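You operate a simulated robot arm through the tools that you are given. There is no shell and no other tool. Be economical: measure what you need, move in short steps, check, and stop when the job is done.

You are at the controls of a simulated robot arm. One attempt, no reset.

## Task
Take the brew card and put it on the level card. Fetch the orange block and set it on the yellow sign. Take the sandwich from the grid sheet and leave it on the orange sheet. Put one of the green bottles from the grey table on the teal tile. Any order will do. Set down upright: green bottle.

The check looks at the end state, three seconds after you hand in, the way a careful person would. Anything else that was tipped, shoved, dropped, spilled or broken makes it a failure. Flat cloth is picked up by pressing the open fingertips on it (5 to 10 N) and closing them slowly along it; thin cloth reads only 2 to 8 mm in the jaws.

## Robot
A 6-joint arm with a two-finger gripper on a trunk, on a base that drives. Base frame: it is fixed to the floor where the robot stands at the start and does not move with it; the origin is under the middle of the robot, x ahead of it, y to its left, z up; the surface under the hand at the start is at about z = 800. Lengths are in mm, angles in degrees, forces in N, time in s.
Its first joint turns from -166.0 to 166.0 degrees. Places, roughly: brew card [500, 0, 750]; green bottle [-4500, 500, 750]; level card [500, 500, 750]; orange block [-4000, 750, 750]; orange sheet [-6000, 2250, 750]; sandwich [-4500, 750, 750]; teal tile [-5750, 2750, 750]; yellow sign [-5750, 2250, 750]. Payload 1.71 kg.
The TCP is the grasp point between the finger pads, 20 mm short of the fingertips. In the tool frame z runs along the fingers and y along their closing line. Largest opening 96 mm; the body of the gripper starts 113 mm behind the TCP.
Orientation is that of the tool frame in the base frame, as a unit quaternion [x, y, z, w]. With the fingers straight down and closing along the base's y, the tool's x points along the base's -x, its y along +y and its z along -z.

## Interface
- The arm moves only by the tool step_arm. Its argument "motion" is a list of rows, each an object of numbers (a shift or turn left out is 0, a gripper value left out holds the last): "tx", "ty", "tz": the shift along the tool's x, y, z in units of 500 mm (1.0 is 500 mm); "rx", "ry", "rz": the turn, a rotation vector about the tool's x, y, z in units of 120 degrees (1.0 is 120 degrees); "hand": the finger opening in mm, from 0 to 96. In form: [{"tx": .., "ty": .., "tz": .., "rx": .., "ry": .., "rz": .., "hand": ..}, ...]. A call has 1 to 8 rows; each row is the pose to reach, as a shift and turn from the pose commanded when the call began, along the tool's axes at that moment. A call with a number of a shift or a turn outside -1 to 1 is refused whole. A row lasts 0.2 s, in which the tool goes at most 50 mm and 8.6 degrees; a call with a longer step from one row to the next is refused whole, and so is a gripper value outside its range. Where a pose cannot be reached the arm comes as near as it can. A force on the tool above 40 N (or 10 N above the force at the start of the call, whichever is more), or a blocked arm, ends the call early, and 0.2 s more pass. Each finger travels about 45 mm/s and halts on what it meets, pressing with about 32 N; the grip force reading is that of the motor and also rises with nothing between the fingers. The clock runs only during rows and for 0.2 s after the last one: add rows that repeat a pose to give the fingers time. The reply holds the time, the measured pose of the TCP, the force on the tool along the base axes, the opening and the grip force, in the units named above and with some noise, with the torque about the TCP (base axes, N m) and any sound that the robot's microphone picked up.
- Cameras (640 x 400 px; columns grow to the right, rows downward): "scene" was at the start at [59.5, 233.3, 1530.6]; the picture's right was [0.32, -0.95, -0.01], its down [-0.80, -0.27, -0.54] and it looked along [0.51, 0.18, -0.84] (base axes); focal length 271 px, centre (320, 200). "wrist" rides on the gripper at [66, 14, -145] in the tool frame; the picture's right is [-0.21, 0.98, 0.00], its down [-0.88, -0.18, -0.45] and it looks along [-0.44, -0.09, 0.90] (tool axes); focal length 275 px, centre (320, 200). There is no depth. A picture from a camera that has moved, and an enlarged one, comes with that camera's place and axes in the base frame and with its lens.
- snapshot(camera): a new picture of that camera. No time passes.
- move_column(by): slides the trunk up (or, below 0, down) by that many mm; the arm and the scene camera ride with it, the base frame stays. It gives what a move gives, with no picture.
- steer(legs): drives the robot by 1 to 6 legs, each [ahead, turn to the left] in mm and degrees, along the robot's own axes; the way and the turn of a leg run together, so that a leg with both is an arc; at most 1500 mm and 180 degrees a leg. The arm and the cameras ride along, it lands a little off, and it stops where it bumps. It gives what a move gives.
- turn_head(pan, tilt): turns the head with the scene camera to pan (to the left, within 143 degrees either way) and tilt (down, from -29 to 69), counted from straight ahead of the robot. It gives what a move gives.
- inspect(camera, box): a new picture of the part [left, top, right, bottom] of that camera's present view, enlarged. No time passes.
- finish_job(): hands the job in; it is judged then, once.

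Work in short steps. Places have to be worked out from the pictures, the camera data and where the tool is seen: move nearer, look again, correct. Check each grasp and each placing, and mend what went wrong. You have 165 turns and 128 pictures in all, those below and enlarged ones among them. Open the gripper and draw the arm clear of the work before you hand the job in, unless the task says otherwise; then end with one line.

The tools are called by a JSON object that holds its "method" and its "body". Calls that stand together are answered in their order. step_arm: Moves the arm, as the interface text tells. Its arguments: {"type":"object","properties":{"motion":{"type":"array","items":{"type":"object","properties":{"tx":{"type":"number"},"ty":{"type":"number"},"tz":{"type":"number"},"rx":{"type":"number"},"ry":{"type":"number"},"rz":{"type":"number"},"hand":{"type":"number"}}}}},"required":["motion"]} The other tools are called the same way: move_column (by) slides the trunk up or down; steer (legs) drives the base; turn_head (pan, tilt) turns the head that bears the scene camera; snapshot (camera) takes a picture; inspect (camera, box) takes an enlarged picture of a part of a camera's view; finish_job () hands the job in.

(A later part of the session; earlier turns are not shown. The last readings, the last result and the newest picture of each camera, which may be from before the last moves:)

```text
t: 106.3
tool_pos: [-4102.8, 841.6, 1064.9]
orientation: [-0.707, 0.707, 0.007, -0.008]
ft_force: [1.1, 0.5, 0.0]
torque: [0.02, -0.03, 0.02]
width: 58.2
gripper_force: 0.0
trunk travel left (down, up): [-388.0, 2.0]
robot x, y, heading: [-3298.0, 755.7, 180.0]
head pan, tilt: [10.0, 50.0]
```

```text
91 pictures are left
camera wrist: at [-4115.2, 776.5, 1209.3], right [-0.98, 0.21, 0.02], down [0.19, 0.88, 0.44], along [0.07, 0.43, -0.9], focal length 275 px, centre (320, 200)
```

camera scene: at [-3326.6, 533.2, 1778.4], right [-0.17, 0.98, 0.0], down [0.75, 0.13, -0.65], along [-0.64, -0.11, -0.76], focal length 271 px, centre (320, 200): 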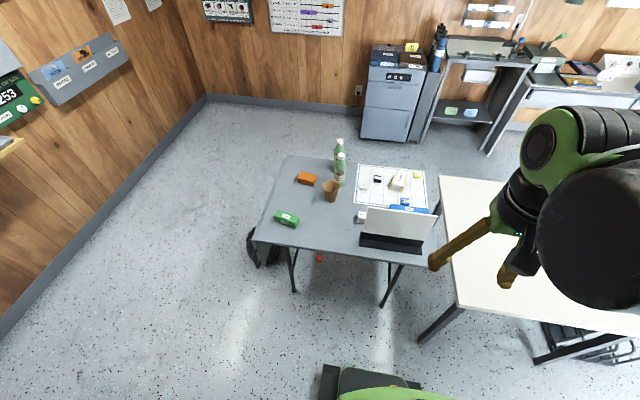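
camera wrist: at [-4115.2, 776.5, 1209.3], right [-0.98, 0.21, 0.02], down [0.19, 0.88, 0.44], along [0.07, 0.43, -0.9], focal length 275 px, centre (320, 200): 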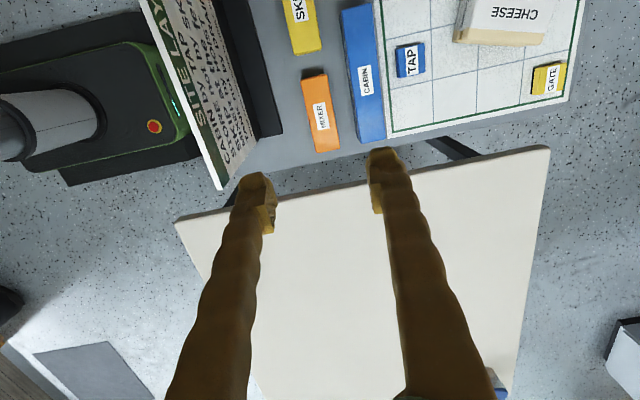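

This view suggests the block is nearer x -4113 and that the tabletop is a bit lower than I assumed. I descend partway and re-measure.

{"method": "step_arm", "body": {"motion": [{"ty": 0.016, "tz": 0.08}, {"ty": 0.016, "tz": 0.16}, {"ty": 0.016, "tz": 0.24}, {"ty": 0.016, "tz": 0.3}, {"ty": 0.016, "tz": 0.3}]}}

{"method": "snapshot", "body": {"camera": "wrist"}}

```text
t: 107.5
tool_pos: [-4114.4, 842.8, 914.3]
orientation: [0.707, -0.707, -0.006, 0.007]
ft_force: [0.9, -0.2, 0.0]
torque: [0.0, -0.01, 0.0]
width: 58.1
gripper_force: 0.0
trunk travel left (down, up): [-388.0, 2.0]
robot x, y, heading: [-3297.6, 752.0, 180.1]
head pan, tilt: [10.0, 50.0]
```

```text
90 pictures are left
camera wrist: at [-4125.3, 778.0, 1058.7], right [-0.98, 0.21, 0.02], down [0.19, 0.88, 0.44], along [0.07, 0.43, -0.9], focal length 275 px, centre (320, 200)
```

wrist: 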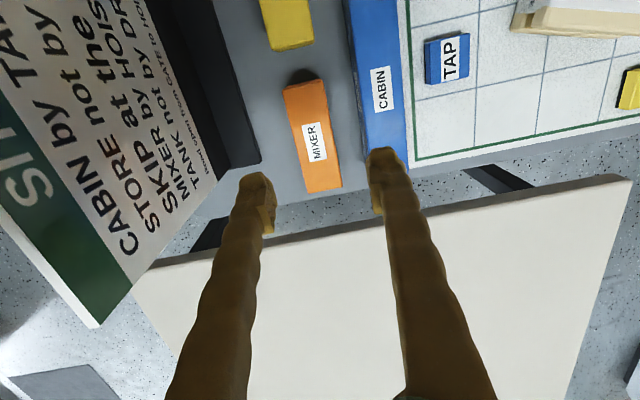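

The block centre is at (-4112, 841) with its top near z≈776. Both fingers have clearance, so I descend to grasp height in careful stages.

{"method": "step_arm", "body": {"motion": [{"tz": 0.08}, {"tz": 0.16}, {"tz": 0.2}, {"tz": 0.23}, {"tz": 0.25}, {"tz": 0.25}]}}

{"method": "snapshot", "body": {"camera": "wrist"}}

```text
t: 109.0
tool_pos: [-4114.1, 841.7, 789.3]
orientation: [0.707, -0.707, -0.007, 0.008]
ft_force: [0.0, 0.0, -0.3]
torque: [-0.04, 0.02, 0.04]
width: 58.1
gripper_force: 0.0
trunk travel left (down, up): [-388.0, 2.0]
robot x, y, heading: [-3298.9, 757.2, 180.0]
head pan, tilt: [10.0, 50.0]
```

```text
89 pictures are left
camera wrist: at [-4125.8, 776.4, 934.4], right [-0.98, 0.21, 0.02], down [0.19, 0.88, 0.44], along [0.07, 0.43, -0.9], focal length 275 px, centre (320, 200)
```

wrist: 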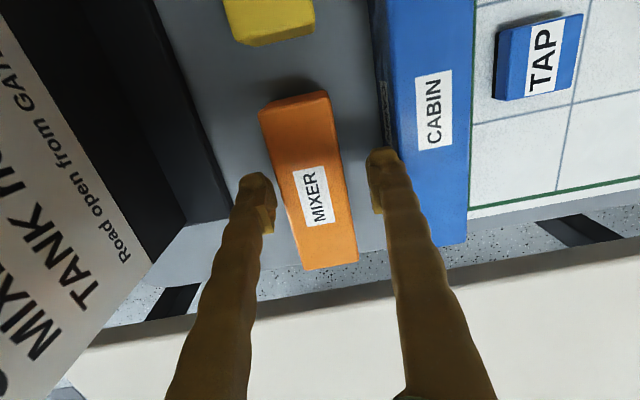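

The fingers straddle MIXER and clear CABIN. I lower about 25 mm more and close.

{"method": "step_arm", "body": {"motion": [{"tz": 0.02}, {"tz": 0.04}, {"tz": 0.05}, {"tz": 0.05, "hand": 48}, {"tz": 0.05, "hand": 36}, {"tz": 0.05, "hand": 25}, {"tz": 0.05, "hand": 25}]}}

{"method": "snapshot", "body": {"camera": "wrist"}}

```text
t: 110.5
tool_pos: [-4116.0, 841.2, 767.7]
orientation: [0.708, -0.706, -0.008, 0.008]
ft_force: [-1.3, 0.1, 2.6]
torque: [-0.01, -0.05, 0.01]
width: 40.3
gripper_force: 31.8
trunk travel left (down, up): [-388.0, 2.0]
robot x, y, heading: [-3294.1, 757.3, 179.9]
head pan, tilt: [10.0, 50.0]
```

```text
88 pictures are left
camera wrist: at [-4126.9, 775.5, 912.0], right [-0.98, 0.21, 0.02], down [0.19, 0.88, 0.44], along [0.07, 0.43, -0.9], focal length 275 px, centre (320, 200)
```

wrist: 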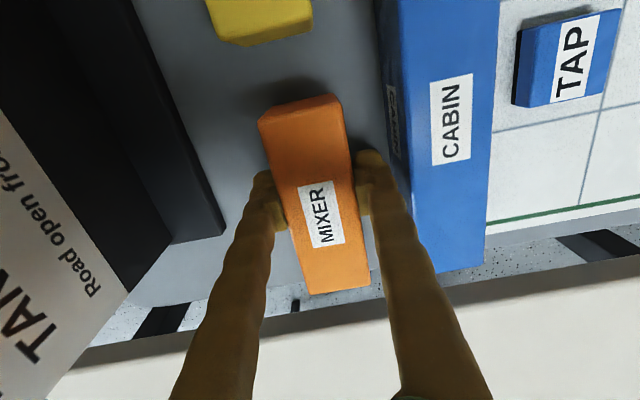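

Gripped at 40 mm, and the tips touch the table at z≈748. I lift straight up.

{"method": "step_arm", "body": {"motion": [{"tz": -0.04}, {"tz": -0.12}, {"tz": -0.21}, {"tz": -0.3}, {"tz": -0.39}, {"tz": -0.48}, {"tz": -0.57}, {"tz": -0.66}]}}

{"method": "step_arm", "body": {"motion": [{"tz": -0.09}, {"tz": -0.18, "tx": 0.03}, {"tz": -0.18, "ty": -0.09}, {"tz": -0.18, "ty": -0.18}, {"tz": -0.18, "ty": -0.27}, {"tz": -0.18, "ty": -0.36}, {"tz": -0.18, "ty": -0.45}]}}

{"method": "snapshot", "body": {"camera": "wrist"}}

```text
t: 112.3
tool_pos: [-4107.0, 842.4, 1097.0]
orientation: [0.707, -0.707, -0.007, 0.007]
ft_force: [-0.3, -0.3, -1.2]
torque: [0.01, 0.01, -0.02]
width: 40.3
gripper_force: 31.7
trunk travel left (down, up): [-388.0, 2.0]
robot x, y, heading: [-3298.1, 756.8, 179.9]
head pan, tilt: [10.0, 50.0]
```

```text
t: 114.0
tool_pos: [-3877.7, 838.9, 1185.1]
orientation: [0.707, -0.707, -0.007, 0.008]
ft_force: [0.5, 0.8, -1.3]
torque: [0.0, 0.03, -0.02]
width: 40.2
gripper_force: 32.0
trunk travel left (down, up): [-388.0, 2.0]
robot x, y, heading: [-3297.2, 756.8, 180.0]
head pan, tilt: [10.0, 50.0]
```

```text
87 pictures are left
camera wrist: at [-3889.1, 773.9, 1329.6], right [-0.98, 0.21, 0.02], down [0.19, 0.88, 0.44], along [0.07, 0.43, -0.9], focal length 275 px, centre (320, 200)
```

wrist: 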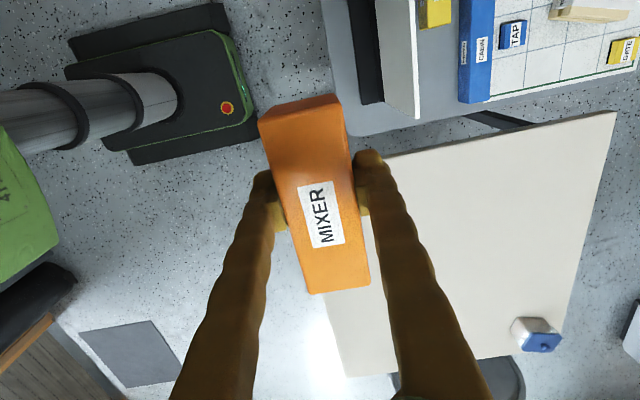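

MIXER is held well. I tuck the arm and drive north past the white table.

{"method": "step_arm", "body": {"motion": [{"ty": -0.09, "tx": 0.03}, {"ty": -0.18, "tx": 0.06}, {"ty": -0.27, "tx": 0.09}, {"ty": -0.36, "tx": 0.12}, {"ty": -0.45, "tx": 0.15}, {"ty": -0.54, "tx": 0.15}, {"ty": -0.6, "tx": 0.15}]}}

{"method": "steer", "body": {"legs": [[0, -94], [1500, 0], [360, 0], [0, 94]]}}

{"method": "turn_head", "body": {"pan": 0, "tilt": 35}}

{"method": "snapshot", "body": {"camera": "scene"}}

```text
t: 115.5
tool_pos: [-3577.0, 767.5, 1173.9]
orientation: [0.708, -0.706, -0.009, 0.008]
ft_force: [0.7, -0.3, -2.6]
torque: [0.02, 0.05, 0.0]
width: 39.9
gripper_force: 32.1
trunk travel left (down, up): [-388.0, 2.0]
robot x, y, heading: [-3295.9, 755.6, 179.9]
head pan, tilt: [10.0, 50.0]
```

```text
t: 140.3
tool_pos: [-3426.0, 2580.8, 1174.9]
orientation: [-0.697, 0.717, 0.009, -0.009]
ft_force: [0.8, 0.1, -2.2]
torque: [0.0, 0.08, 0.01]
width: 40.2
gripper_force: 32.3
trunk travel left (down, up): [-388.0, 2.0]
robot x, y, heading: [-3146.9, 2562.6, 178.3]
head pan, tilt: [10.0, 50.0]
```

```text
t: 141.0
tool_pos: [-3422.0, 2580.2, 1176.1]
orientation: [-0.697, 0.717, 0.012, -0.01]
ft_force: [2.0, -0.3, -0.5]
torque: [-0.03, 0.18, -0.01]
width: 40.7
gripper_force: 32.1
trunk travel left (down, up): [-388.0, 2.0]
robot x, y, heading: [-3149.5, 2560.1, 178.4]
head pan, tilt: [0.0, 35.0]
```

```text
86 pictures are left
camera scene: at [-3234.6, 2355.4, 1798.7], right [0.03, 1.0, 0.0], down [0.58, -0.02, -0.81], along [-0.81, 0.02, -0.58], focal length 271 px, centre (320, 200)
```

scene: 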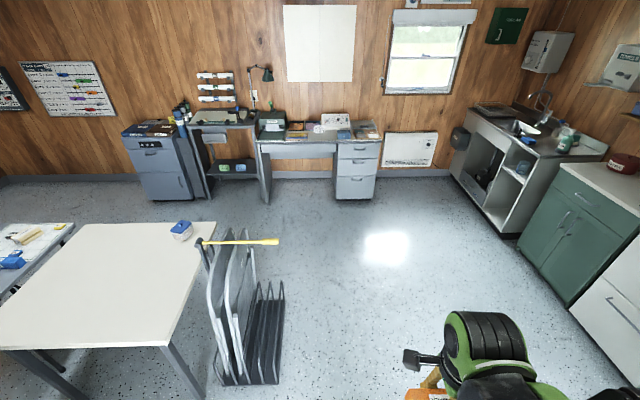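

{"method": "inspect", "body": {"camera": "scene", "box": [180, 90, 400, 210]}}

```text
2.91 times, centred on (290, 150) of scene
camera zoom: at [-3234.6, 2355.4, 1798.7], right [0.03, 1.0, 0.0], down [0.58, -0.02, -0.81], along [-0.81, 0.02, -0.58], focal length 788 px, centre (407, 346)
```

zoom: 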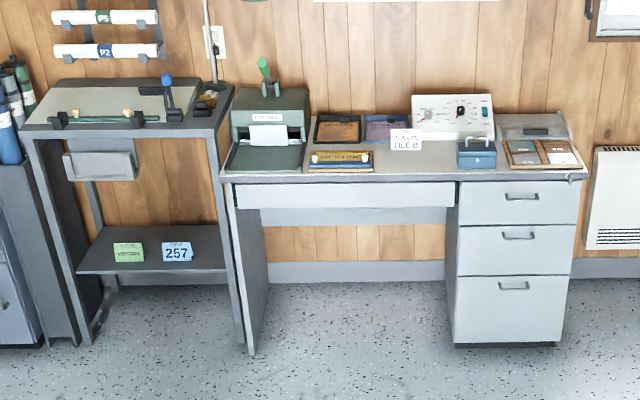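

The path west is clear. I drive toward the desk to about x=-5000.

{"method": "steer", "body": {"legs": [[0, 3], [1500, 0], [400, 0]]}}

{"method": "turn_head", "body": {"pan": -5, "tilt": 45}}

{"method": "snapshot", "body": {"camera": "scene"}}

```text
t: 154.5
tool_pos: [-5322.9, 2517.0, 1174.2]
orientation: [0.719, -0.695, -0.008, 0.008]
ft_force: [-0.7, -0.4, -1.7]
torque: [-0.03, -0.1, 0.01]
width: 40.1
gripper_force: 31.7
trunk travel left (down, up): [-388.0, 2.0]
robot x, y, heading: [-5044.5, 2516.5, -178.1]
head pan, tilt: [0.0, 35.0]
```

```text
t: 155.2
tool_pos: [-5321.9, 2517.1, 1174.4]
orientation: [0.718, -0.696, -0.008, 0.008]
ft_force: [-0.8, 0.1, -1.5]
torque: [0.01, -0.18, -0.02]
width: 40.4
gripper_force: 31.6
trunk travel left (down, up): [-388.0, 2.0]
robot x, y, heading: [-5043.4, 2515.1, -178.2]
head pan, tilt: [-5.0, 45.0]
```

```text
84 pictures are left
camera scene: at [-5068.0, 2312.3, 1785.4], right [0.05, 1.0, 0.0], down [0.7, -0.04, -0.72], along [-0.71, 0.04, -0.7], focal length 271 px, centre (320, 200)
```

scene: 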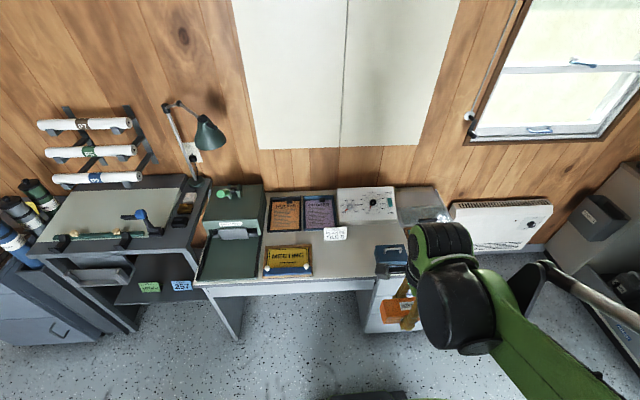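

{"method": "inspect", "body": {"camera": "scene", "box": [190, 170, 450, 300]}}

```text
2.46 times, centred on (320, 235) of scene
camera zoom: at [-5068.0, 2312.3, 1785.4], right [0.05, 1.0, 0.0], down [0.7, -0.04, -0.72], along [-0.71, 0.04, -0.7], focal length 666 px, centre (320, 114)
```

zoom: 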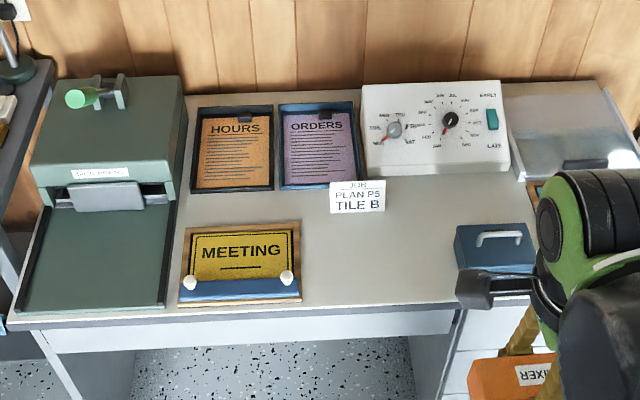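

The "MEETING" sheet is the yellow sign at about (-5751, 2210) and "HOURS" is the orange sheet at about (-6025, 2180). I extend the block over the yellow sign at height.

{"method": "step_arm", "body": {"motion": [{"ty": 0.08, "tx": 0.05}, {"ty": 0.16, "tx": 0.1}, {"ty": 0.24, "tx": 0.155}, {"ty": 0.32, "tx": 0.21}, {"ty": 0.4, "tx": 0.265}, {"ty": 0.48, "tx": 0.32}, {"ty": 0.56, "tx": 0.375}, {"ty": 0.64, "tx": 0.425}]}}

{"method": "step_arm", "body": {"motion": [{"ty": 0.08, "tx": 0.05}, {"ty": 0.16, "tx": 0.1}, {"ty": 0.24, "tx": 0.16}, {"ty": 0.24, "tx": 0.16, "tz": 0.09}, {"ty": 0.24, "tx": 0.16, "tz": 0.16}, {"ty": 0.24, "tx": 0.16, "tz": 0.16}]}}

{"method": "snapshot", "body": {"camera": "wrist"}}

{"method": "inspect", "body": {"camera": "scene", "box": [190, 170, 450, 300]}}

```text
t: 157.0
tool_pos: [-5635.5, 2292.7, 1180.3]
orientation: [0.718, -0.696, -0.008, 0.008]
ft_force: [1.2, -0.9, -1.4]
torque: [0.0, 0.0, -0.03]
width: 40.4
gripper_force: 32.0
trunk travel left (down, up): [-388.0, 2.0]
robot x, y, heading: [-5043.3, 2513.6, -178.3]
head pan, tilt: [-5.0, 45.0]
```

```text
t: 158.4
tool_pos: [-5759.3, 2206.4, 1101.0]
orientation: [0.719, -0.695, -0.007, 0.007]
ft_force: [-0.5, 0.6, -1.7]
torque: [0.01, -0.02, 0.03]
width: 40.8
gripper_force: 32.3
trunk travel left (down, up): [-388.0, 2.0]
robot x, y, heading: [-5043.5, 2518.8, -178.1]
head pan, tilt: [-5.0, 45.0]
```

```text
82 pictures are left
camera wrist: at [-5768.0, 2142.3, 1245.4], right [-0.98, 0.17, 0.02], down [0.16, 0.88, 0.44], along [0.06, 0.44, -0.9], focal length 275 px, centre (320, 200)
```

wrist: 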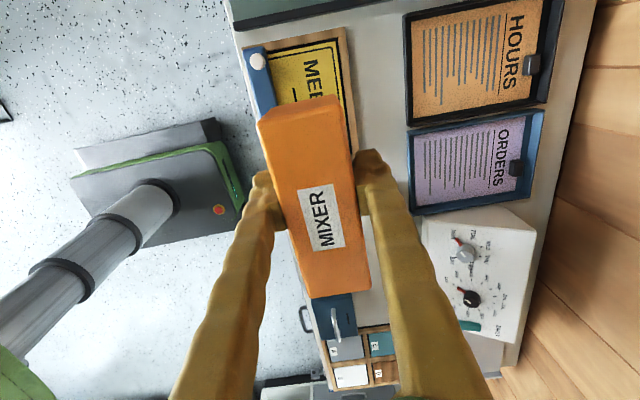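

```text
2.46 times, centred on (320, 235) of scene
camera zoom: at [-5116.4, 2310.3, 1783.8], right [0.05, 1.0, 0.0], down [0.72, -0.04, -0.7], along [-0.69, 0.04, -0.72], focal length 666 px, centre (320, 114)
```

zoom: 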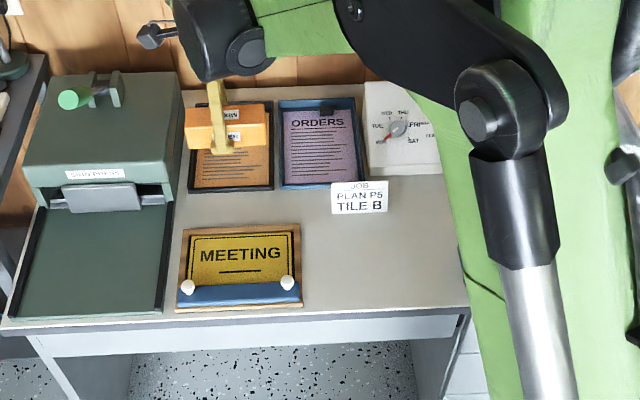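

The block is right over the yellow area, whose centre is about (-5759, 2206). I descend, compensating for the small tilt drift.

{"method": "step_arm", "body": {"motion": [{"tz": 0.09}, {"tz": 0.18, "ty": -0.005}, {"tz": 0.27, "ty": -0.008}, {"tz": 0.36, "ty": -0.011}, {"tz": 0.45, "ty": -0.014}, {"tz": 0.53, "ty": -0.016}, {"tz": 0.58, "ty": -0.016}, {"tz": 0.58, "ty": -0.016}]}}

{"method": "snapshot", "body": {"camera": "wrist"}}

{"method": "inspect", "body": {"camera": "scene", "box": [220, 200, 340, 300]}}

```text
t: 160.2
tool_pos: [-5756.7, 2207.7, 810.8]
orientation: [0.719, -0.695, -0.008, 0.008]
ft_force: [0.1, -0.2, -1.3]
torque: [-0.02, 0.03, 0.01]
width: 40.2
gripper_force: 31.9
trunk travel left (down, up): [-388.0, 2.0]
robot x, y, heading: [-5040.8, 2516.0, -178.1]
head pan, tilt: [-5.0, 45.0]
```

```text
80 pictures are left
camera wrist: at [-5765.0, 2141.9, 956.2], right [-0.98, 0.17, 0.02], down [0.17, 0.88, 0.44], along [0.06, 0.44, -0.9], focal length 275 px, centre (320, 200)
```

wrist: 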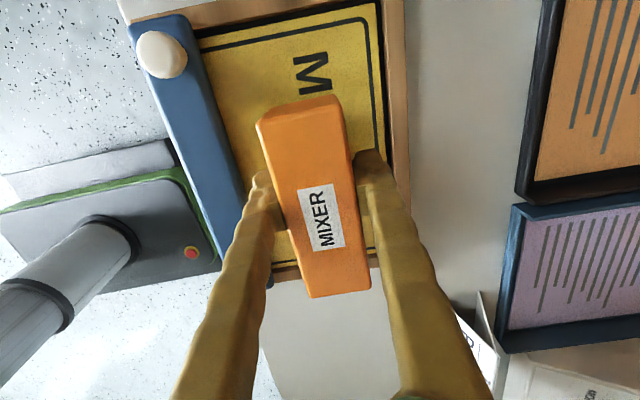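

```text
4.00 times, centred on (280, 250) of scene
camera zoom: at [-5115.9, 2310.4, 1783.9], right [0.05, 1.0, 0.0], down [0.72, -0.04, -0.7], along [-0.69, 0.04, -0.72], focal length 1083 px, centre (480, 0)
```

zoom: 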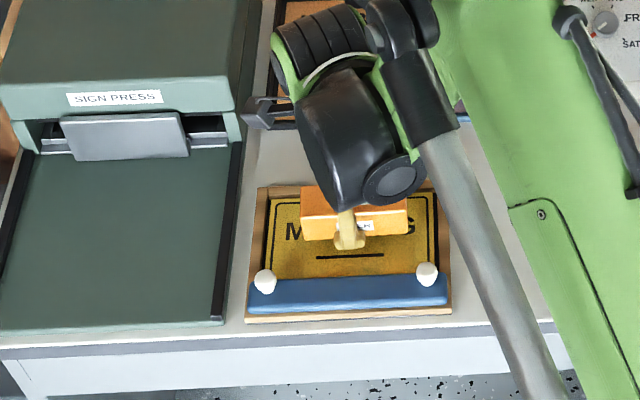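

The position looks right. I lower gently until contact.

{"method": "step_arm", "body": {"motion": [{"tz": 0.03}, {"tz": 0.05}, {"tz": 0.058}, {"tz": 0.064}, {"tz": 0.068}, {"tz": 0.068}]}}

```text
t: 161.1
tool_pos: [-5742.6, 2212.4, 795.4]
orientation: [0.718, -0.696, -0.013, 0.013]
ft_force: [0.6, 0.0, -1.0]
torque: [0.0, 0.07, -0.02]
width: 40.4
gripper_force: 31.5
trunk travel left (down, up): [-388.0, 2.0]
robot x, y, heading: [-5040.7, 2516.3, -177.9]
head pan, tilt: [-5.0, 45.0]
stopped in row 4: the force on the tool passed its limit at 50 N (the readings are from after the stop); the commanded pose is now the measured one
```

The force limit tripped earlier than expected. I look before doing anything else.

{"method": "snapshot", "body": {"camera": "wrist"}}

{"method": "snapshot", "body": {"camera": "scene"}}

```text
78 pictures are left
camera wrist: at [-5749.3, 2144.8, 939.2], right [-0.98, 0.17, 0.04], down [0.17, 0.88, 0.44], along [0.04, 0.44, -0.9], focal length 275 px, centre (320, 200)
```

wrist: 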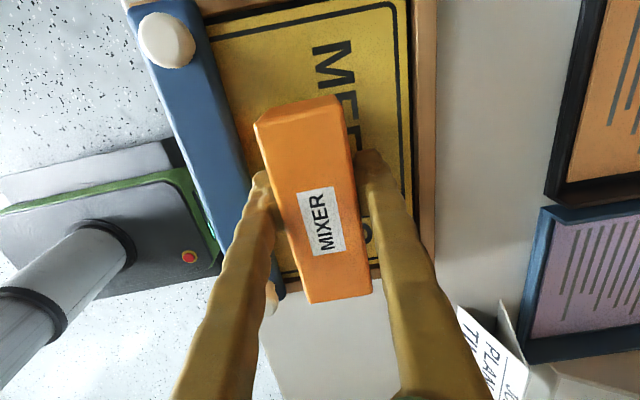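

```text
77 pictures are left
camera scene: at [-5113.3, 2310.7, 1783.7], right [0.05, 1.0, 0.0], down [0.72, -0.04, -0.7], along [-0.7, 0.04, -0.72], focal length 271 px, centre (320, 200)
```

scene: 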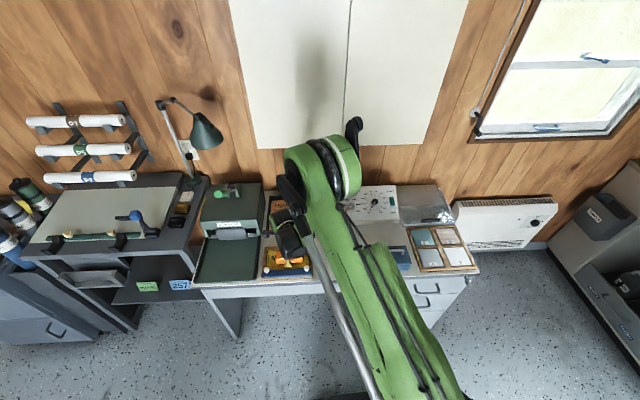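

This looks like plain contact: the sign's surface is at about z≈766, higher than I assumed, and the hand bounced off sideways. I correct the position and the slight tilt, then lower in fine steps.

{"method": "step_arm", "body": {"motion": [{"ty": 0.015, "tx": 0.005, "rx": 0.01}, {"ty": 0.029, "tx": 0.009, "rx": 0.01}, {"ty": 0.029, "tx": 0.009, "rx": 0.01, "tz": 0.008}, {"ty": 0.029, "tx": 0.009, "rx": 0.01, "tz": 0.011}, {"ty": 0.029, "tx": 0.009, "rx": 0.01, "tz": 0.011}]}}

{"method": "inspect", "body": {"camera": "wrist", "box": [160, 40, 460, 320]}}

```text
t: 162.3
tool_pos: [-5759.4, 2205.8, 788.3]
orientation: [0.719, -0.695, -0.005, 0.005]
ft_force: [-0.1, 0.9, -1.6]
torque: [0.02, 0.0, 0.03]
width: 40.5
gripper_force: 32.1
trunk travel left (down, up): [-388.0, 2.0]
robot x, y, heading: [-5040.9, 2516.8, -178.2]
head pan, tilt: [-5.0, 45.0]
```

```text
1.43 times, centred on (310, 180) of wrist
camera zoom: at [-5769.5, 2139.8, 932.7], right [-0.98, 0.17, 0.01], down [0.16, 0.88, 0.44], along [0.06, 0.44, -0.9], focal length 393 px, centre (334, 229)
```

zoom: 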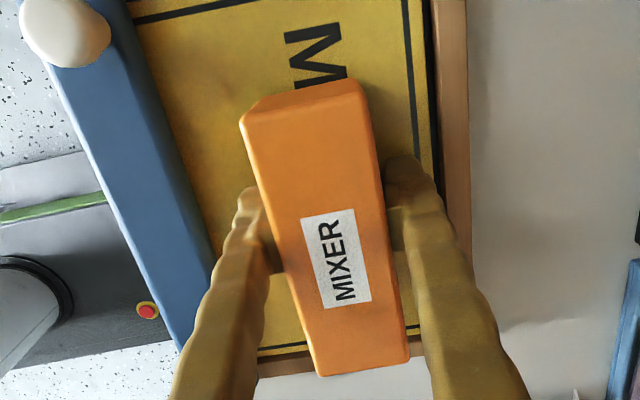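

The placement is good, with a 5 mm nudge. I lower by about a millimetre per row.

{"method": "step_arm", "body": {"motion": [{"tx": 0.012}, {"tx": 0.012, "tz": 0.002}, {"tx": 0.012, "tz": 0.004}, {"tx": 0.012, "tz": 0.006}]}}

```text
t: 163.3
tool_pos: [-5759.5, 2199.9, 785.2]
orientation: [0.719, -0.695, -0.005, 0.005]
ft_force: [0.5, 0.2, -0.9]
torque: [0.0, -0.03, 0.0]
width: 40.3
gripper_force: 31.9
trunk travel left (down, up): [-388.0, 2.0]
robot x, y, heading: [-5043.9, 2514.8, -178.0]
head pan, tilt: [-5.0, 45.0]
```

{"method": "step_arm", "body": {"motion": [{"tz": 0.002}, {"tz": 0.004}, {"tz": 0.006}, {"tz": 0.006}]}}

```text
t: 164.3
tool_pos: [-5757.7, 2199.4, 784.5]
orientation: [0.718, -0.696, -0.005, 0.006]
ft_force: [-11.9, -4.5, 38.5]
torque: [0.16, -0.36, -0.02]
width: 40.3
gripper_force: 31.6
trunk travel left (down, up): [-388.0, 2.0]
robot x, y, heading: [-5042.9, 2513.1, -178.1]
head pan, tilt: [-5.0, 45.0]
```

Contact is firm. I ease up 1.5 mm, open moderately and rise.

{"method": "step_arm", "body": {"motion": [{"tz": -0.004}, {"tz": -0.004, "hand": 48}, {"tz": -0.004, "hand": 58}, {"tz": -0.004, "hand": 60}, {"tz": -0.05}, {"tz": -0.14}, {"tz": -0.23}, {"tz": -0.32}]}}

{"method": "snapshot", "body": {"camera": "wrist"}}

```text
t: 166.1
tool_pos: [-5753.8, 2195.6, 942.3]
orientation: [0.719, -0.695, -0.005, 0.005]
ft_force: [0.0, 0.1, 0.5]
torque: [-0.04, -0.01, 0.04]
width: 59.9
gripper_force: 0.0
trunk travel left (down, up): [-388.0, 2.0]
robot x, y, heading: [-5040.4, 2516.0, -178.1]
head pan, tilt: [-5.0, 45.0]
```

```text
75 pictures are left
camera wrist: at [-5764.7, 2129.6, 1086.4], right [-0.98, 0.17, 0.01], down [0.16, 0.88, 0.44], along [0.06, 0.44, -0.9], focal length 275 px, centre (320, 200)
```

wrist: 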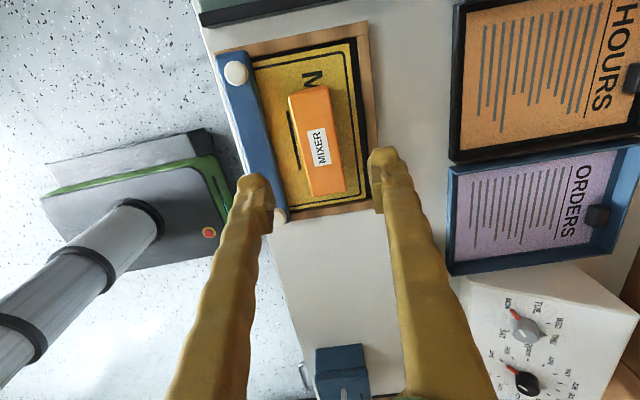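

MIXER rests flat on the yellow sign. I lift and tuck the arm for the next trip.

{"method": "step_arm", "body": {"motion": [{"tz": -0.09}, {"tz": -0.18}, {"tz": -0.27}, {"tz": -0.36}, {"tz": -0.45}, {"tz": -0.5, "ty": -0.07, "tx": -0.04}, {"tz": -0.5, "ty": -0.15, "tx": -0.095}, {"tz": -0.5, "ty": -0.23, "tx": -0.15}]}}

{"method": "step_arm", "body": {"motion": [{"ty": -0.08, "tx": -0.055}, {"ty": -0.16, "tx": -0.11}, {"ty": -0.24, "tx": -0.165}, {"ty": -0.32, "tx": -0.22}, {"ty": -0.4, "tx": -0.275}, {"ty": -0.48, "tx": -0.33}, {"ty": -0.56, "tx": -0.385}, {"ty": -0.64, "tx": -0.44}]}}

{"method": "inspect", "body": {"camera": "scene", "box": [380, 180, 500, 300]}}

{"method": "turn_head", "body": {"pan": 80, "tilt": 35}}

{"method": "snapshot", "body": {"camera": "scene"}}

```text
t: 167.9
tool_pos: [-5640.2, 2279.5, 1191.8]
orientation: [0.719, -0.695, -0.005, 0.005]
ft_force: [0.0, -1.0, -0.6]
torque: [0.02, 0.02, -0.06]
width: 59.9
gripper_force: 0.1
trunk travel left (down, up): [-388.0, 2.0]
robot x, y, heading: [-5038.5, 2518.3, -177.9]
head pan, tilt: [-5.0, 45.0]
```

```text
t: 169.7
tool_pos: [-5323.5, 2510.4, 1189.1]
orientation: [0.719, -0.695, -0.006, 0.006]
ft_force: [-0.4, -0.5, -1.4]
torque: [0.02, 0.04, -0.04]
width: 60.2
gripper_force: 0.1
trunk travel left (down, up): [-388.0, 2.0]
robot x, y, heading: [-5037.9, 2516.0, -178.1]
head pan, tilt: [-5.0, 45.0]
```

```text
3.33 times, centred on (440, 240) of scene
camera zoom: at [-5103.5, 2310.7, 1784.2], right [0.05, 1.0, 0.0], down [0.71, -0.04, -0.7], along [-0.7, 0.04, -0.71], focal length 902 px, centre (-80, 67)
```

zoom: 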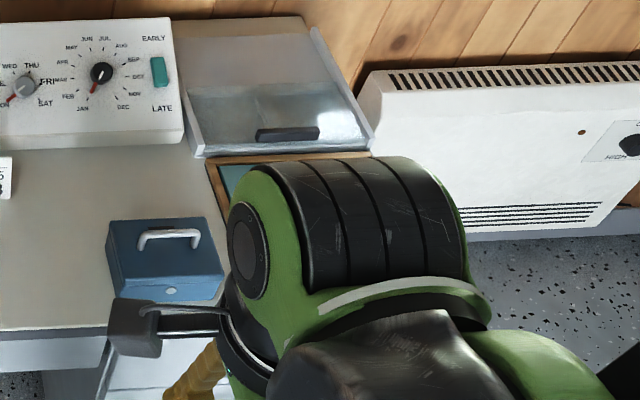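

```text
t: 171.3
tool_pos: [-5337.0, 2508.3, 1186.7]
orientation: [0.719, -0.695, -0.002, 0.003]
ft_force: [0.2, -0.1, 0.5]
torque: [0.0, 0.0, -0.02]
width: 59.9
gripper_force: 0.1
trunk travel left (down, up): [-388.0, 2.0]
robot x, y, heading: [-5042.2, 2511.0, -178.1]
head pan, tilt: [80.0, 35.0]
```

```text
73 pictures are left
camera scene: at [-5037.1, 2219.4, 1799.7], right [-0.99, 0.14, -0.01], down [0.09, 0.57, -0.82], along [-0.11, -0.81, -0.58], focal length 271 px, centre (320, 200)
```

scene: 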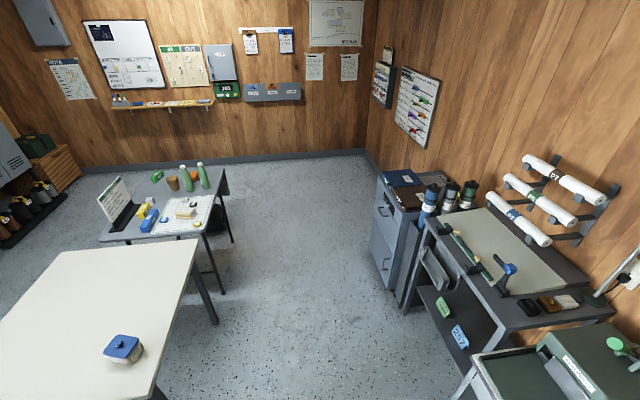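

The corridor on the west side (x≈-5050) is clear. I drive south and face the grey table from its far side.

{"method": "steer", "body": {"legs": [[0, 88], [1500, 0], [400, 0], [0, 90]]}}

{"method": "turn_head", "body": {"pan": -5, "tilt": 50}}

{"method": "snapshot", "body": {"camera": "scene"}}

```text
t: 195.9
tool_pos: [-4912.7, 577.3, 1192.1]
orientation: [0.728, 0.686, 0.008, 0.009]
ft_force: [0.5, 0.0, -1.6]
torque: [0.01, -0.01, 0.01]
width: 60.0
gripper_force: 0.1
trunk travel left (down, up): [-388.0, 2.0]
robot x, y, heading: [-5184.5, 595.5, -3.4]
head pan, tilt: [80.0, 35.0]
```

```text
t: 197.5
tool_pos: [-4908.7, 577.4, 1190.0]
orientation: [0.728, 0.686, 0.006, 0.007]
ft_force: [-0.7, 0.2, -0.8]
torque: [-0.01, -0.1, -0.03]
width: 59.9
gripper_force: 0.0
trunk travel left (down, up): [-388.0, 2.0]
robot x, y, heading: [-5185.4, 594.1, -3.4]
head pan, tilt: [-5.0, 50.0]
```

```text
72 pictures are left
camera scene: at [-5162.5, 799.1, 1778.7], right [-0.14, -0.99, 0.0], down [-0.74, 0.11, -0.66], along [0.65, -0.09, -0.75], focal length 271 px, centre (320, 200)
```

scene: 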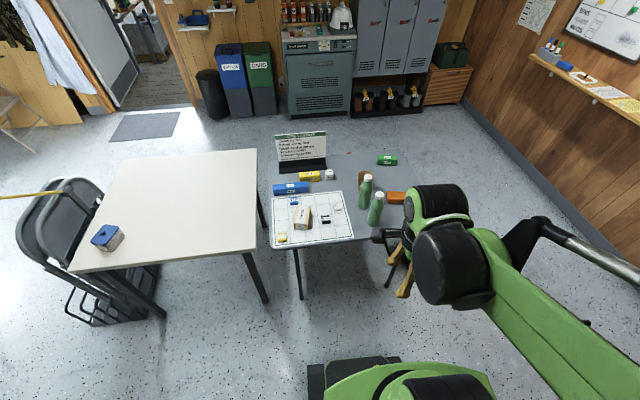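

I move 150 mm nearer and inspect the bottles and the sandwich.

{"method": "steer", "body": {"legs": [[150, 3]]}}

{"method": "inspect", "body": {"camera": "scene", "box": [240, 140, 440, 280]}}

```text
t: 199.2
tool_pos: [-4758.5, 588.4, 1190.5]
orientation: [0.709, 0.705, 0.007, 0.008]
ft_force: [-1.6, 0.6, -1.0]
torque: [0.0, -0.06, -0.01]
width: 59.9
gripper_force: 0.1
trunk travel left (down, up): [-388.0, 2.0]
robot x, y, heading: [-5030.8, 592.3, 0.1]
head pan, tilt: [-5.0, 50.0]
```

```text
2.86 times, centred on (340, 210) of scene
camera zoom: at [-5023.7, 795.5, 1778.7], right [-0.09, -1.0, 0.0], down [-0.75, 0.07, -0.66], along [0.66, -0.06, -0.75], focal length 773 px, centre (263, 171)
```

zoom: 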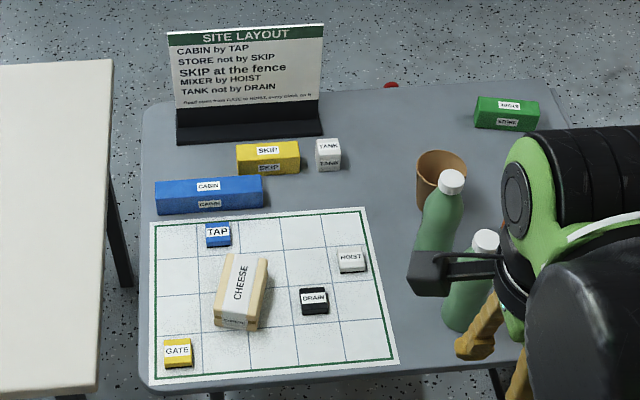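

The sandwich lies at about (-4385, 772), turned about -16°, roughly 54 × 115 mm. I extend the hand above it while rotating so it closes across the short side.

{"method": "step_arm", "body": {"motion": [{"ty": 0.075, "tx": 0.037, "rz": -0.068, "hand": 90}, {"ty": 0.15, "tx": 0.075, "rz": -0.137}, {"ty": 0.225, "tx": 0.112, "rz": -0.206}, {"ty": 0.3, "tx": 0.15, "rz": -0.275}, {"ty": 0.375, "tx": 0.187, "rz": -0.343}, {"ty": 0.45, "tx": 0.225, "rz": -0.412}, {"ty": 0.525, "tx": 0.262, "rz": -0.48}, {"ty": 0.6, "tx": 0.3, "rz": -0.549}]}}

{"method": "snapshot", "body": {"camera": "wrist"}}

```text
t: 200.9
tool_pos: [-4441.7, 736.1, 1184.9]
orientation: [0.21, 0.978, 0.001, 0.002]
ft_force: [-1.1, -0.1, 0.2]
torque: [0.0, -0.03, -0.02]
width: 90.2
gripper_force: 0.0
trunk travel left (down, up): [-388.0, 2.0]
robot x, y, heading: [-5035.1, 593.9, 0.0]
head pan, tilt: [-5.0, 50.0]
```

```text
70 pictures are left
camera wrist: at [-4497.1, 776.3, 1328.9], right [0.59, 0.81, 0.0], down [0.72, -0.53, 0.45], along [0.36, -0.26, -0.89], focal length 275 px, centre (320, 200)
```

wrist: 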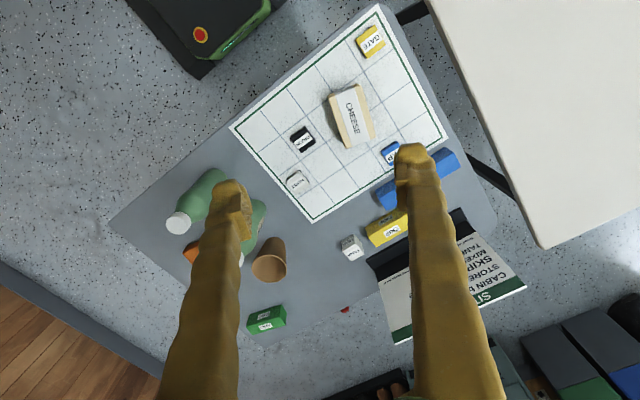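

The sandwich centre is (-4383, 774), turned -15°. I align and descend partway.

{"method": "step_arm", "body": {"motion": [{"tx": -0.04, "ty": 0.06, "rz": -0.06, "tz": 0.03}, {"tx": -0.076, "ty": 0.117, "rz": -0.077, "tz": 0.07}, {"tx": -0.076, "ty": 0.117, "rz": -0.077, "tz": 0.16}, {"tx": -0.076, "ty": 0.117, "rz": -0.077, "tz": 0.25}, {"tx": -0.076, "ty": 0.117, "rz": -0.077, "tz": 0.34}, {"tx": -0.076, "ty": 0.117, "rz": -0.077, "tz": 0.43}, {"tx": -0.076, "ty": 0.117, "rz": -0.077, "tz": 0.5}, {"tx": -0.076, "ty": 0.117, "rz": -0.077, "tz": 0.56}]}}

{"method": "snapshot", "body": {"camera": "wrist"}}

```text
t: 202.8
tool_pos: [-4375.7, 773.7, 902.2]
orientation: [0.131, 0.991, 0.0, 0.0]
ft_force: [0.3, -0.5, 0.3]
torque: [0.05, 0.01, 0.03]
width: 90.0
gripper_force: 0.1
trunk travel left (down, up): [-388.0, 2.0]
robot x, y, heading: [-5037.4, 593.2, -0.2]
head pan, tilt: [-5.0, 50.0]
```

```text
69 pictures are left
camera wrist: at [-4436.3, 804.8, 1046.2], right [0.45, 0.89, 0.0], down [0.8, -0.41, 0.44], along [0.4, -0.2, -0.9], focal length 275 px, centre (320, 200)
```

wrist: 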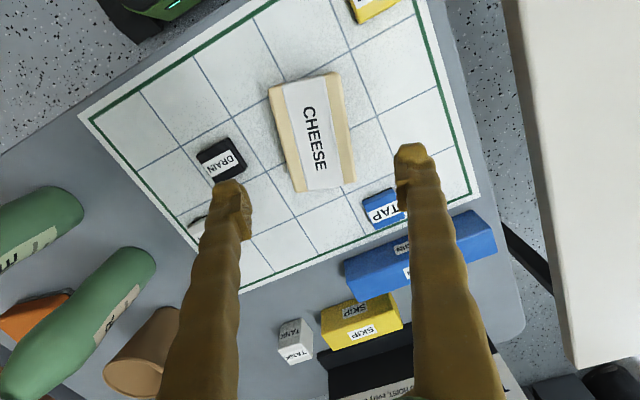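

The neighbours DRAIN and TAP are clear of the fingers. I correct by about 11 mm, set the opening to 82 and descend to grasp height.

{"method": "step_arm", "body": {"motion": [{"tx": 0.02, "ty": -0.01, "tz": 0.05, "hand": 82}, {"tx": 0.02, "ty": -0.01, "tz": 0.12}, {"tx": 0.02, "ty": -0.01, "tz": 0.18}, {"tx": 0.02, "ty": -0.01, "tz": 0.22}, {"tx": 0.02, "ty": -0.01, "tz": 0.245}, {"tx": 0.02, "ty": -0.01, "tz": 0.255}, {"tx": 0.02, "ty": -0.01, "tz": 0.255}]}}

{"method": "snapshot", "body": {"camera": "wrist"}}

```text
t: 204.3
tool_pos: [-4388.3, 772.2, 774.3]
orientation: [0.132, 0.991, 0.0, 0.0]
ft_force: [-0.1, 0.4, 0.1]
torque: [-0.01, 0.03, -0.01]
width: 82.0
gripper_force: 0.2
trunk travel left (down, up): [-388.0, 2.0]
robot x, y, heading: [-5032.7, 593.3, -0.1]
head pan, tilt: [-5.0, 50.0]
```

```text
68 pictures are left
camera wrist: at [-4447.5, 802.5, 919.4], right [0.45, 0.89, 0.0], down [0.8, -0.41, 0.44], along [0.4, -0.2, -0.9], focal length 275 px, centre (320, 200)
```

wrist: 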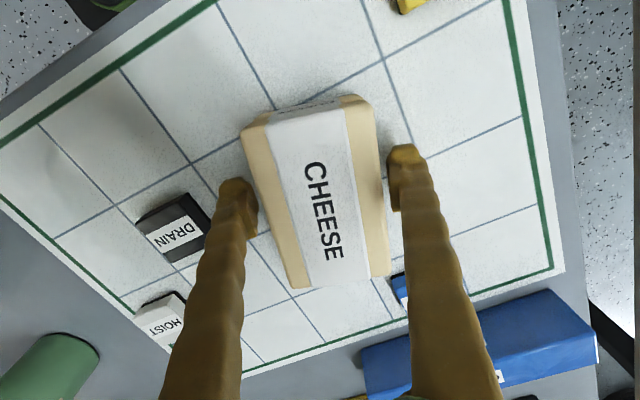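

The sandwich is centred between the fingers. I close slowly.

{"method": "step_arm", "body": {"motion": [{"hand": 74}, {"hand": 66}, {"hand": 60}, {"hand": 55}, {"hand": 52}, {"hand": 52}]}}

```text
t: 205.8
tool_pos: [-4388.4, 772.0, 775.1]
orientation: [0.132, 0.991, 0.0, 0.0]
ft_force: [-0.2, -0.3, -0.4]
torque: [-0.01, 0.04, 0.0]
width: 73.2
gripper_force: 31.7
trunk travel left (down, up): [-388.0, 2.0]
robot x, y, heading: [-5039.0, 592.2, -0.2]
head pan, tilt: [-5.0, 50.0]
```

It stopped at 73 mm with firm grip. I lift and check.

{"method": "step_arm", "body": {"motion": [{"tz": -0.03}, {"tz": -0.1}, {"tz": -0.19}, {"tz": -0.28}, {"tz": -0.37}, {"tz": -0.46}, {"tz": -0.55}, {"tz": -0.64}]}}

{"method": "snapshot", "body": {"camera": "wrist"}}

```text
t: 207.6
tool_pos: [-4386.8, 774.4, 1100.4]
orientation: [0.131, 0.991, 0.0, 0.0]
ft_force: [0.3, -0.3, -2.2]
torque: [-0.02, 0.02, 0.04]
width: 73.3
gripper_force: 32.3
trunk travel left (down, up): [-388.0, 2.0]
robot x, y, heading: [-5034.3, 593.1, -0.2]
head pan, tilt: [-5.0, 50.0]
```

```text
67 pictures are left
camera wrist: at [-4447.7, 803.9, 1243.8], right [0.45, 0.89, 0.0], down [0.8, -0.41, 0.44], along [0.4, -0.2, -0.9], focal length 275 px, centre (320, 200)
```

wrist: 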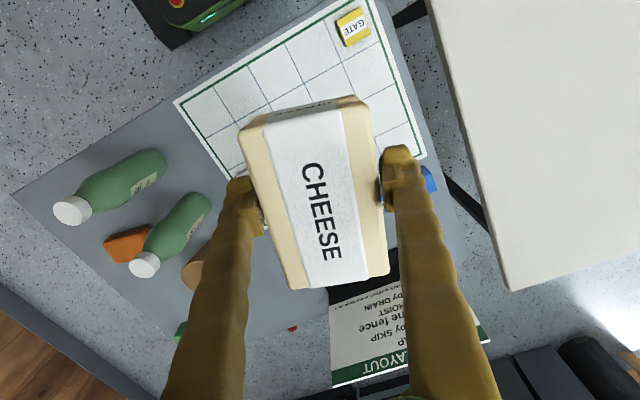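

The sandwich is secure and nothing else on the grid was disturbed. I tuck and drive back to the desk.

{"method": "step_arm", "body": {"motion": [{"tx": 0.06, "ty": -0.055, "tz": -0.03}, {"tx": 0.12, "ty": -0.11, "tz": -0.06}, {"tx": 0.18, "ty": -0.165, "tz": -0.09}, {"tx": 0.24, "ty": -0.22, "tz": -0.12}, {"tx": 0.305, "ty": -0.275, "tz": -0.15}, {"tx": 0.375, "ty": -0.33, "tz": -0.16}, {"tx": 0.445, "ty": -0.39, "tz": -0.16}, {"tx": 0.52, "ty": -0.45, "tz": -0.16}]}}

{"method": "steer", "body": {"legs": [[0, 95], [1500, 0], [160, 0], [0, 85]]}}

{"method": "turn_head", "body": {"pan": 0, "tilt": 50}}

{"method": "snapshot", "body": {"camera": "scene"}}

```text
t: 209.3
tool_pos: [-4702.3, 621.4, 1174.5]
orientation: [0.131, 0.991, 0.0, 0.003]
ft_force: [-0.1, -0.7, -2.1]
torque: [0.0, -0.03, -0.02]
width: 73.2
gripper_force: 31.2
trunk travel left (down, up): [-388.0, 2.0]
robot x, y, heading: [-5037.4, 589.4, -0.1]
head pan, tilt: [-5.0, 50.0]
```

```text
t: 232.7
tool_pos: [-5585.1, 2201.1, 1177.7]
orientation: [0.993, -0.117, -0.005, 0.001]
ft_force: [-1.5, 0.4, -2.7]
torque: [-0.03, 0.01, -0.02]
width: 72.2
gripper_force: 32.2
trunk travel left (down, up): [-388.0, 2.0]
robot x, y, heading: [-5260.3, 2244.7, -178.4]
head pan, tilt: [-5.0, 50.0]
```

```text
t: 233.3
tool_pos: [-5600.9, 2201.7, 1173.4]
orientation: [0.993, -0.116, 0.001, 0.0]
ft_force: [0.7, 0.4, -0.7]
torque: [0.02, 0.02, -0.05]
width: 72.3
gripper_force: 32.0
trunk travel left (down, up): [-388.0, 2.0]
robot x, y, heading: [-5259.8, 2244.0, -178.4]
head pan, tilt: [0.0, 50.0]
```

```text
66 pictures are left
camera scene: at [-5296.1, 2031.9, 1778.0], right [-0.03, 1.0, 0.0], down [0.76, 0.02, -0.65], along [-0.64, -0.02, -0.76], focal length 271 px, centre (320, 200)
```

scene: 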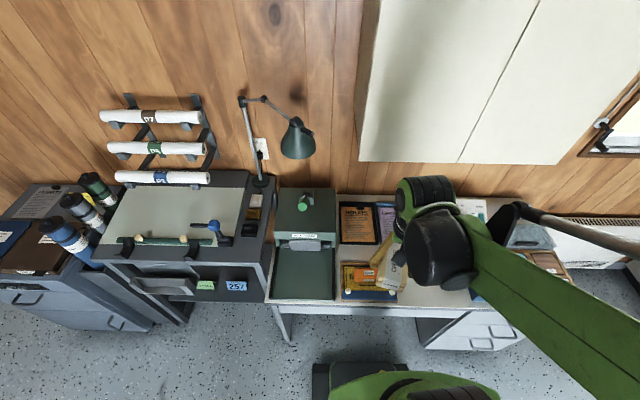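

A wall cupboard overhangs the orange sheet: its front is at x≈-5920 and its underside at z≈1220. I will therefore reach in low. I back up a little and lower the trunk so the forearm comes in flatter.

{"method": "steer", "body": {"legs": [[-150, 0]]}}

{"method": "move_column", "body": {"by": -300}}

{"method": "turn_head", "body": {"pan": 0, "tilt": 40}}

{"method": "snapshot", "body": {"camera": "scene"}}

```text
t: 235.0
tool_pos: [-5442.0, 2206.0, 1174.3]
orientation: [0.993, -0.114, 0.0, 0.0]
ft_force: [-0.7, -0.6, -2.1]
torque: [0.02, -0.04, 0.01]
width: 72.1
gripper_force: 32.1
trunk travel left (down, up): [-388.0, 2.0]
robot x, y, heading: [-5103.3, 2249.2, -178.3]
head pan, tilt: [0.0, 50.0]
```

```text
t: 238.0
tool_pos: [-5472.3, 2204.5, 864.1]
orientation: [0.993, -0.117, 0.015, -0.002]
ft_force: [-1.9, -0.6, -2.8]
torque: [0.0, -0.31, 0.0]
width: 71.9
gripper_force: 32.2
trunk travel left (down, up): [-88.0, 302.0]
robot x, y, heading: [-5104.5, 2249.7, -178.4]
head pan, tilt: [0.0, 50.0]
```

```text
t: 238.7
tool_pos: [-5451.5, 2205.9, 871.4]
orientation: [0.993, -0.116, 0.004, 0.0]
ft_force: [0.1, 0.1, -1.0]
torque: [-0.01, -0.06, 0.04]
width: 72.1
gripper_force: 31.8
trunk travel left (down, up): [-88.0, 302.0]
robot x, y, heading: [-5108.2, 2245.7, -178.4]
head pan, tilt: [0.0, 40.0]
```

```text
65 pictures are left
camera scene: at [-5133.6, 2036.6, 1492.7], right [-0.03, 1.0, 0.0], down [0.63, 0.02, -0.77], along [-0.77, -0.02, -0.63], focal length 271 px, centre (320, 200)
```

scene: 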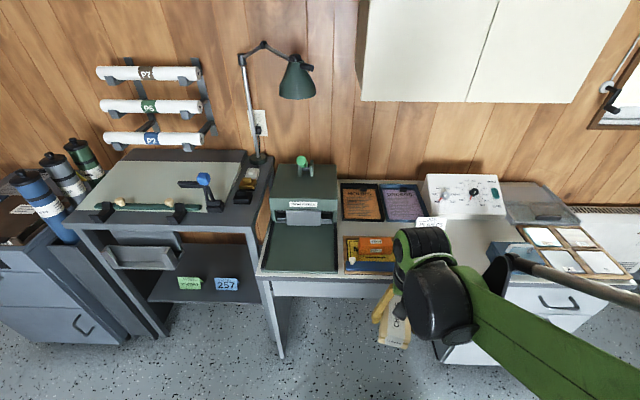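

The path is over the MIXER block with margin. I move to just short of the cupboard while turning the sandwich square to the tray, keeping its underside at about z=840.

{"method": "step_arm", "body": {"motion": [{"tx": -0.08, "ty": 0.022, "rz": -0.014}, {"tx": -0.165, "ty": 0.046, "rz": -0.028}, {"tx": -0.25, "ty": 0.07, "rz": -0.042}, {"tx": -0.335, "ty": 0.094, "rz": -0.056}, {"tx": -0.42, "ty": 0.118, "rz": -0.07}, {"tx": -0.505, "ty": 0.142, "rz": -0.084}, {"tx": -0.59, "ty": 0.167, "rz": -0.098}, {"tx": -0.672, "ty": 0.191, "rz": -0.111}]}}

{"method": "snapshot", "body": {"camera": "wrist"}}

{"method": "snapshot", "body": {"camera": "scene"}}

```text
t: 240.5
tool_pos: [-5804.6, 2189.2, 867.7]
orientation: [1.0, 0.0, 0.006, 0.0]
ft_force: [0.1, -0.1, -0.6]
torque: [-0.02, 0.07, 0.02]
width: 72.1
gripper_force: 31.8
trunk travel left (down, up): [-88.0, 302.0]
robot x, y, heading: [-5105.1, 2248.6, -178.2]
head pan, tilt: [0.0, 40.0]
```

```text
64 pictures are left
camera wrist: at [-5741.0, 2175.7, 1011.9], right [-0.2, -0.98, 0.0], down [-0.88, 0.18, 0.44], along [-0.43, 0.09, -0.9], focal length 275 px, centre (320, 200)
```

wrist: 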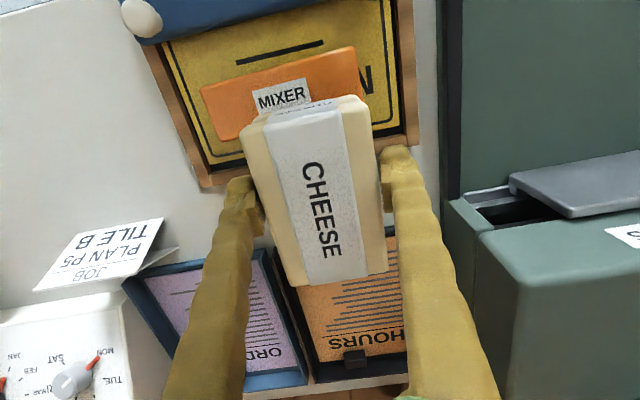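

```text
63 pictures are left
camera scene: at [-5177.1, 2035.4, 1491.1], right [-0.03, 1.0, 0.0], down [0.65, 0.02, -0.76], along [-0.76, -0.02, -0.65], focal length 271 px, centre (320, 200)
```

scene: 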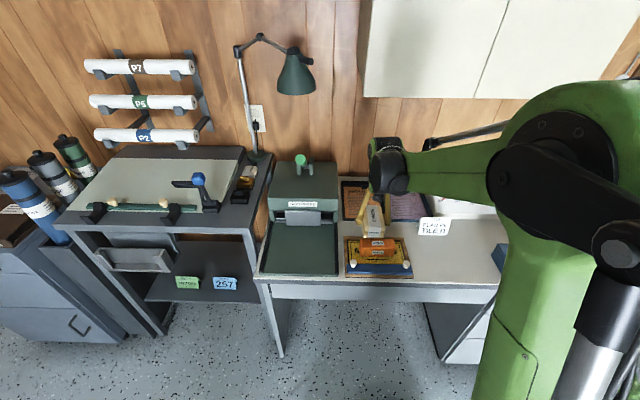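

The forearm stays low and clear of the cupboard. I continue inward to the tray, lowering slightly once past MIXER.

{"method": "step_arm", "body": {"motion": [{"tx": -0.07, "ty": 0.003}, {"tx": -0.14, "ty": 0.006, "tz": 0.02}, {"tx": -0.21, "ty": 0.009, "tz": 0.04}, {"tx": -0.28, "ty": 0.012, "tz": 0.05}, {"tx": -0.34, "ty": 0.012, "tz": 0.05}, {"tx": -0.386, "ty": 0.012, "tz": 0.05}, {"tx": -0.386, "ty": 0.012, "tz": 0.05}]}}

{"method": "snapshot", "body": {"camera": "wrist"}}

{"method": "snapshot", "body": {"camera": "scene"}}

```text
t: 242.1
tool_pos: [-5998.0, 2182.9, 839.7]
orientation: [1.0, 0.001, 0.005, 0.0]
ft_force: [-0.2, -0.8, -0.5]
torque: [-0.01, -0.02, 0.01]
width: 71.7
gripper_force: 32.0
trunk travel left (down, up): [-88.0, 302.0]
robot x, y, heading: [-5102.3, 2249.1, -178.1]
head pan, tilt: [0.0, 40.0]
```

```text
62 pictures are left
camera wrist: at [-5934.4, 2169.4, 984.9], right [-0.2, -0.98, 0.0], down [-0.88, 0.18, 0.43], along [-0.43, 0.09, -0.9], focal length 275 px, centre (320, 200)
```

wrist: 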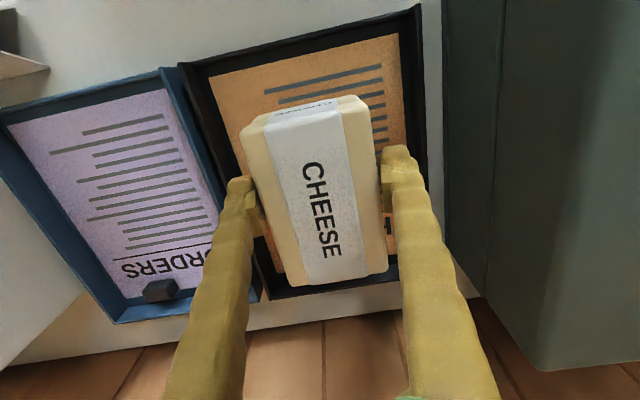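

```text
61 pictures are left
camera scene: at [-5178.7, 2035.3, 1491.1], right [-0.03, 1.0, 0.0], down [0.65, 0.02, -0.76], along [-0.76, -0.02, -0.66], focal length 271 px, centre (320, 200)
```

scene: 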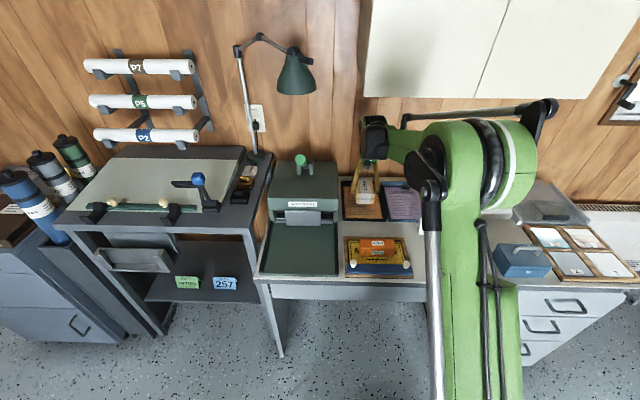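

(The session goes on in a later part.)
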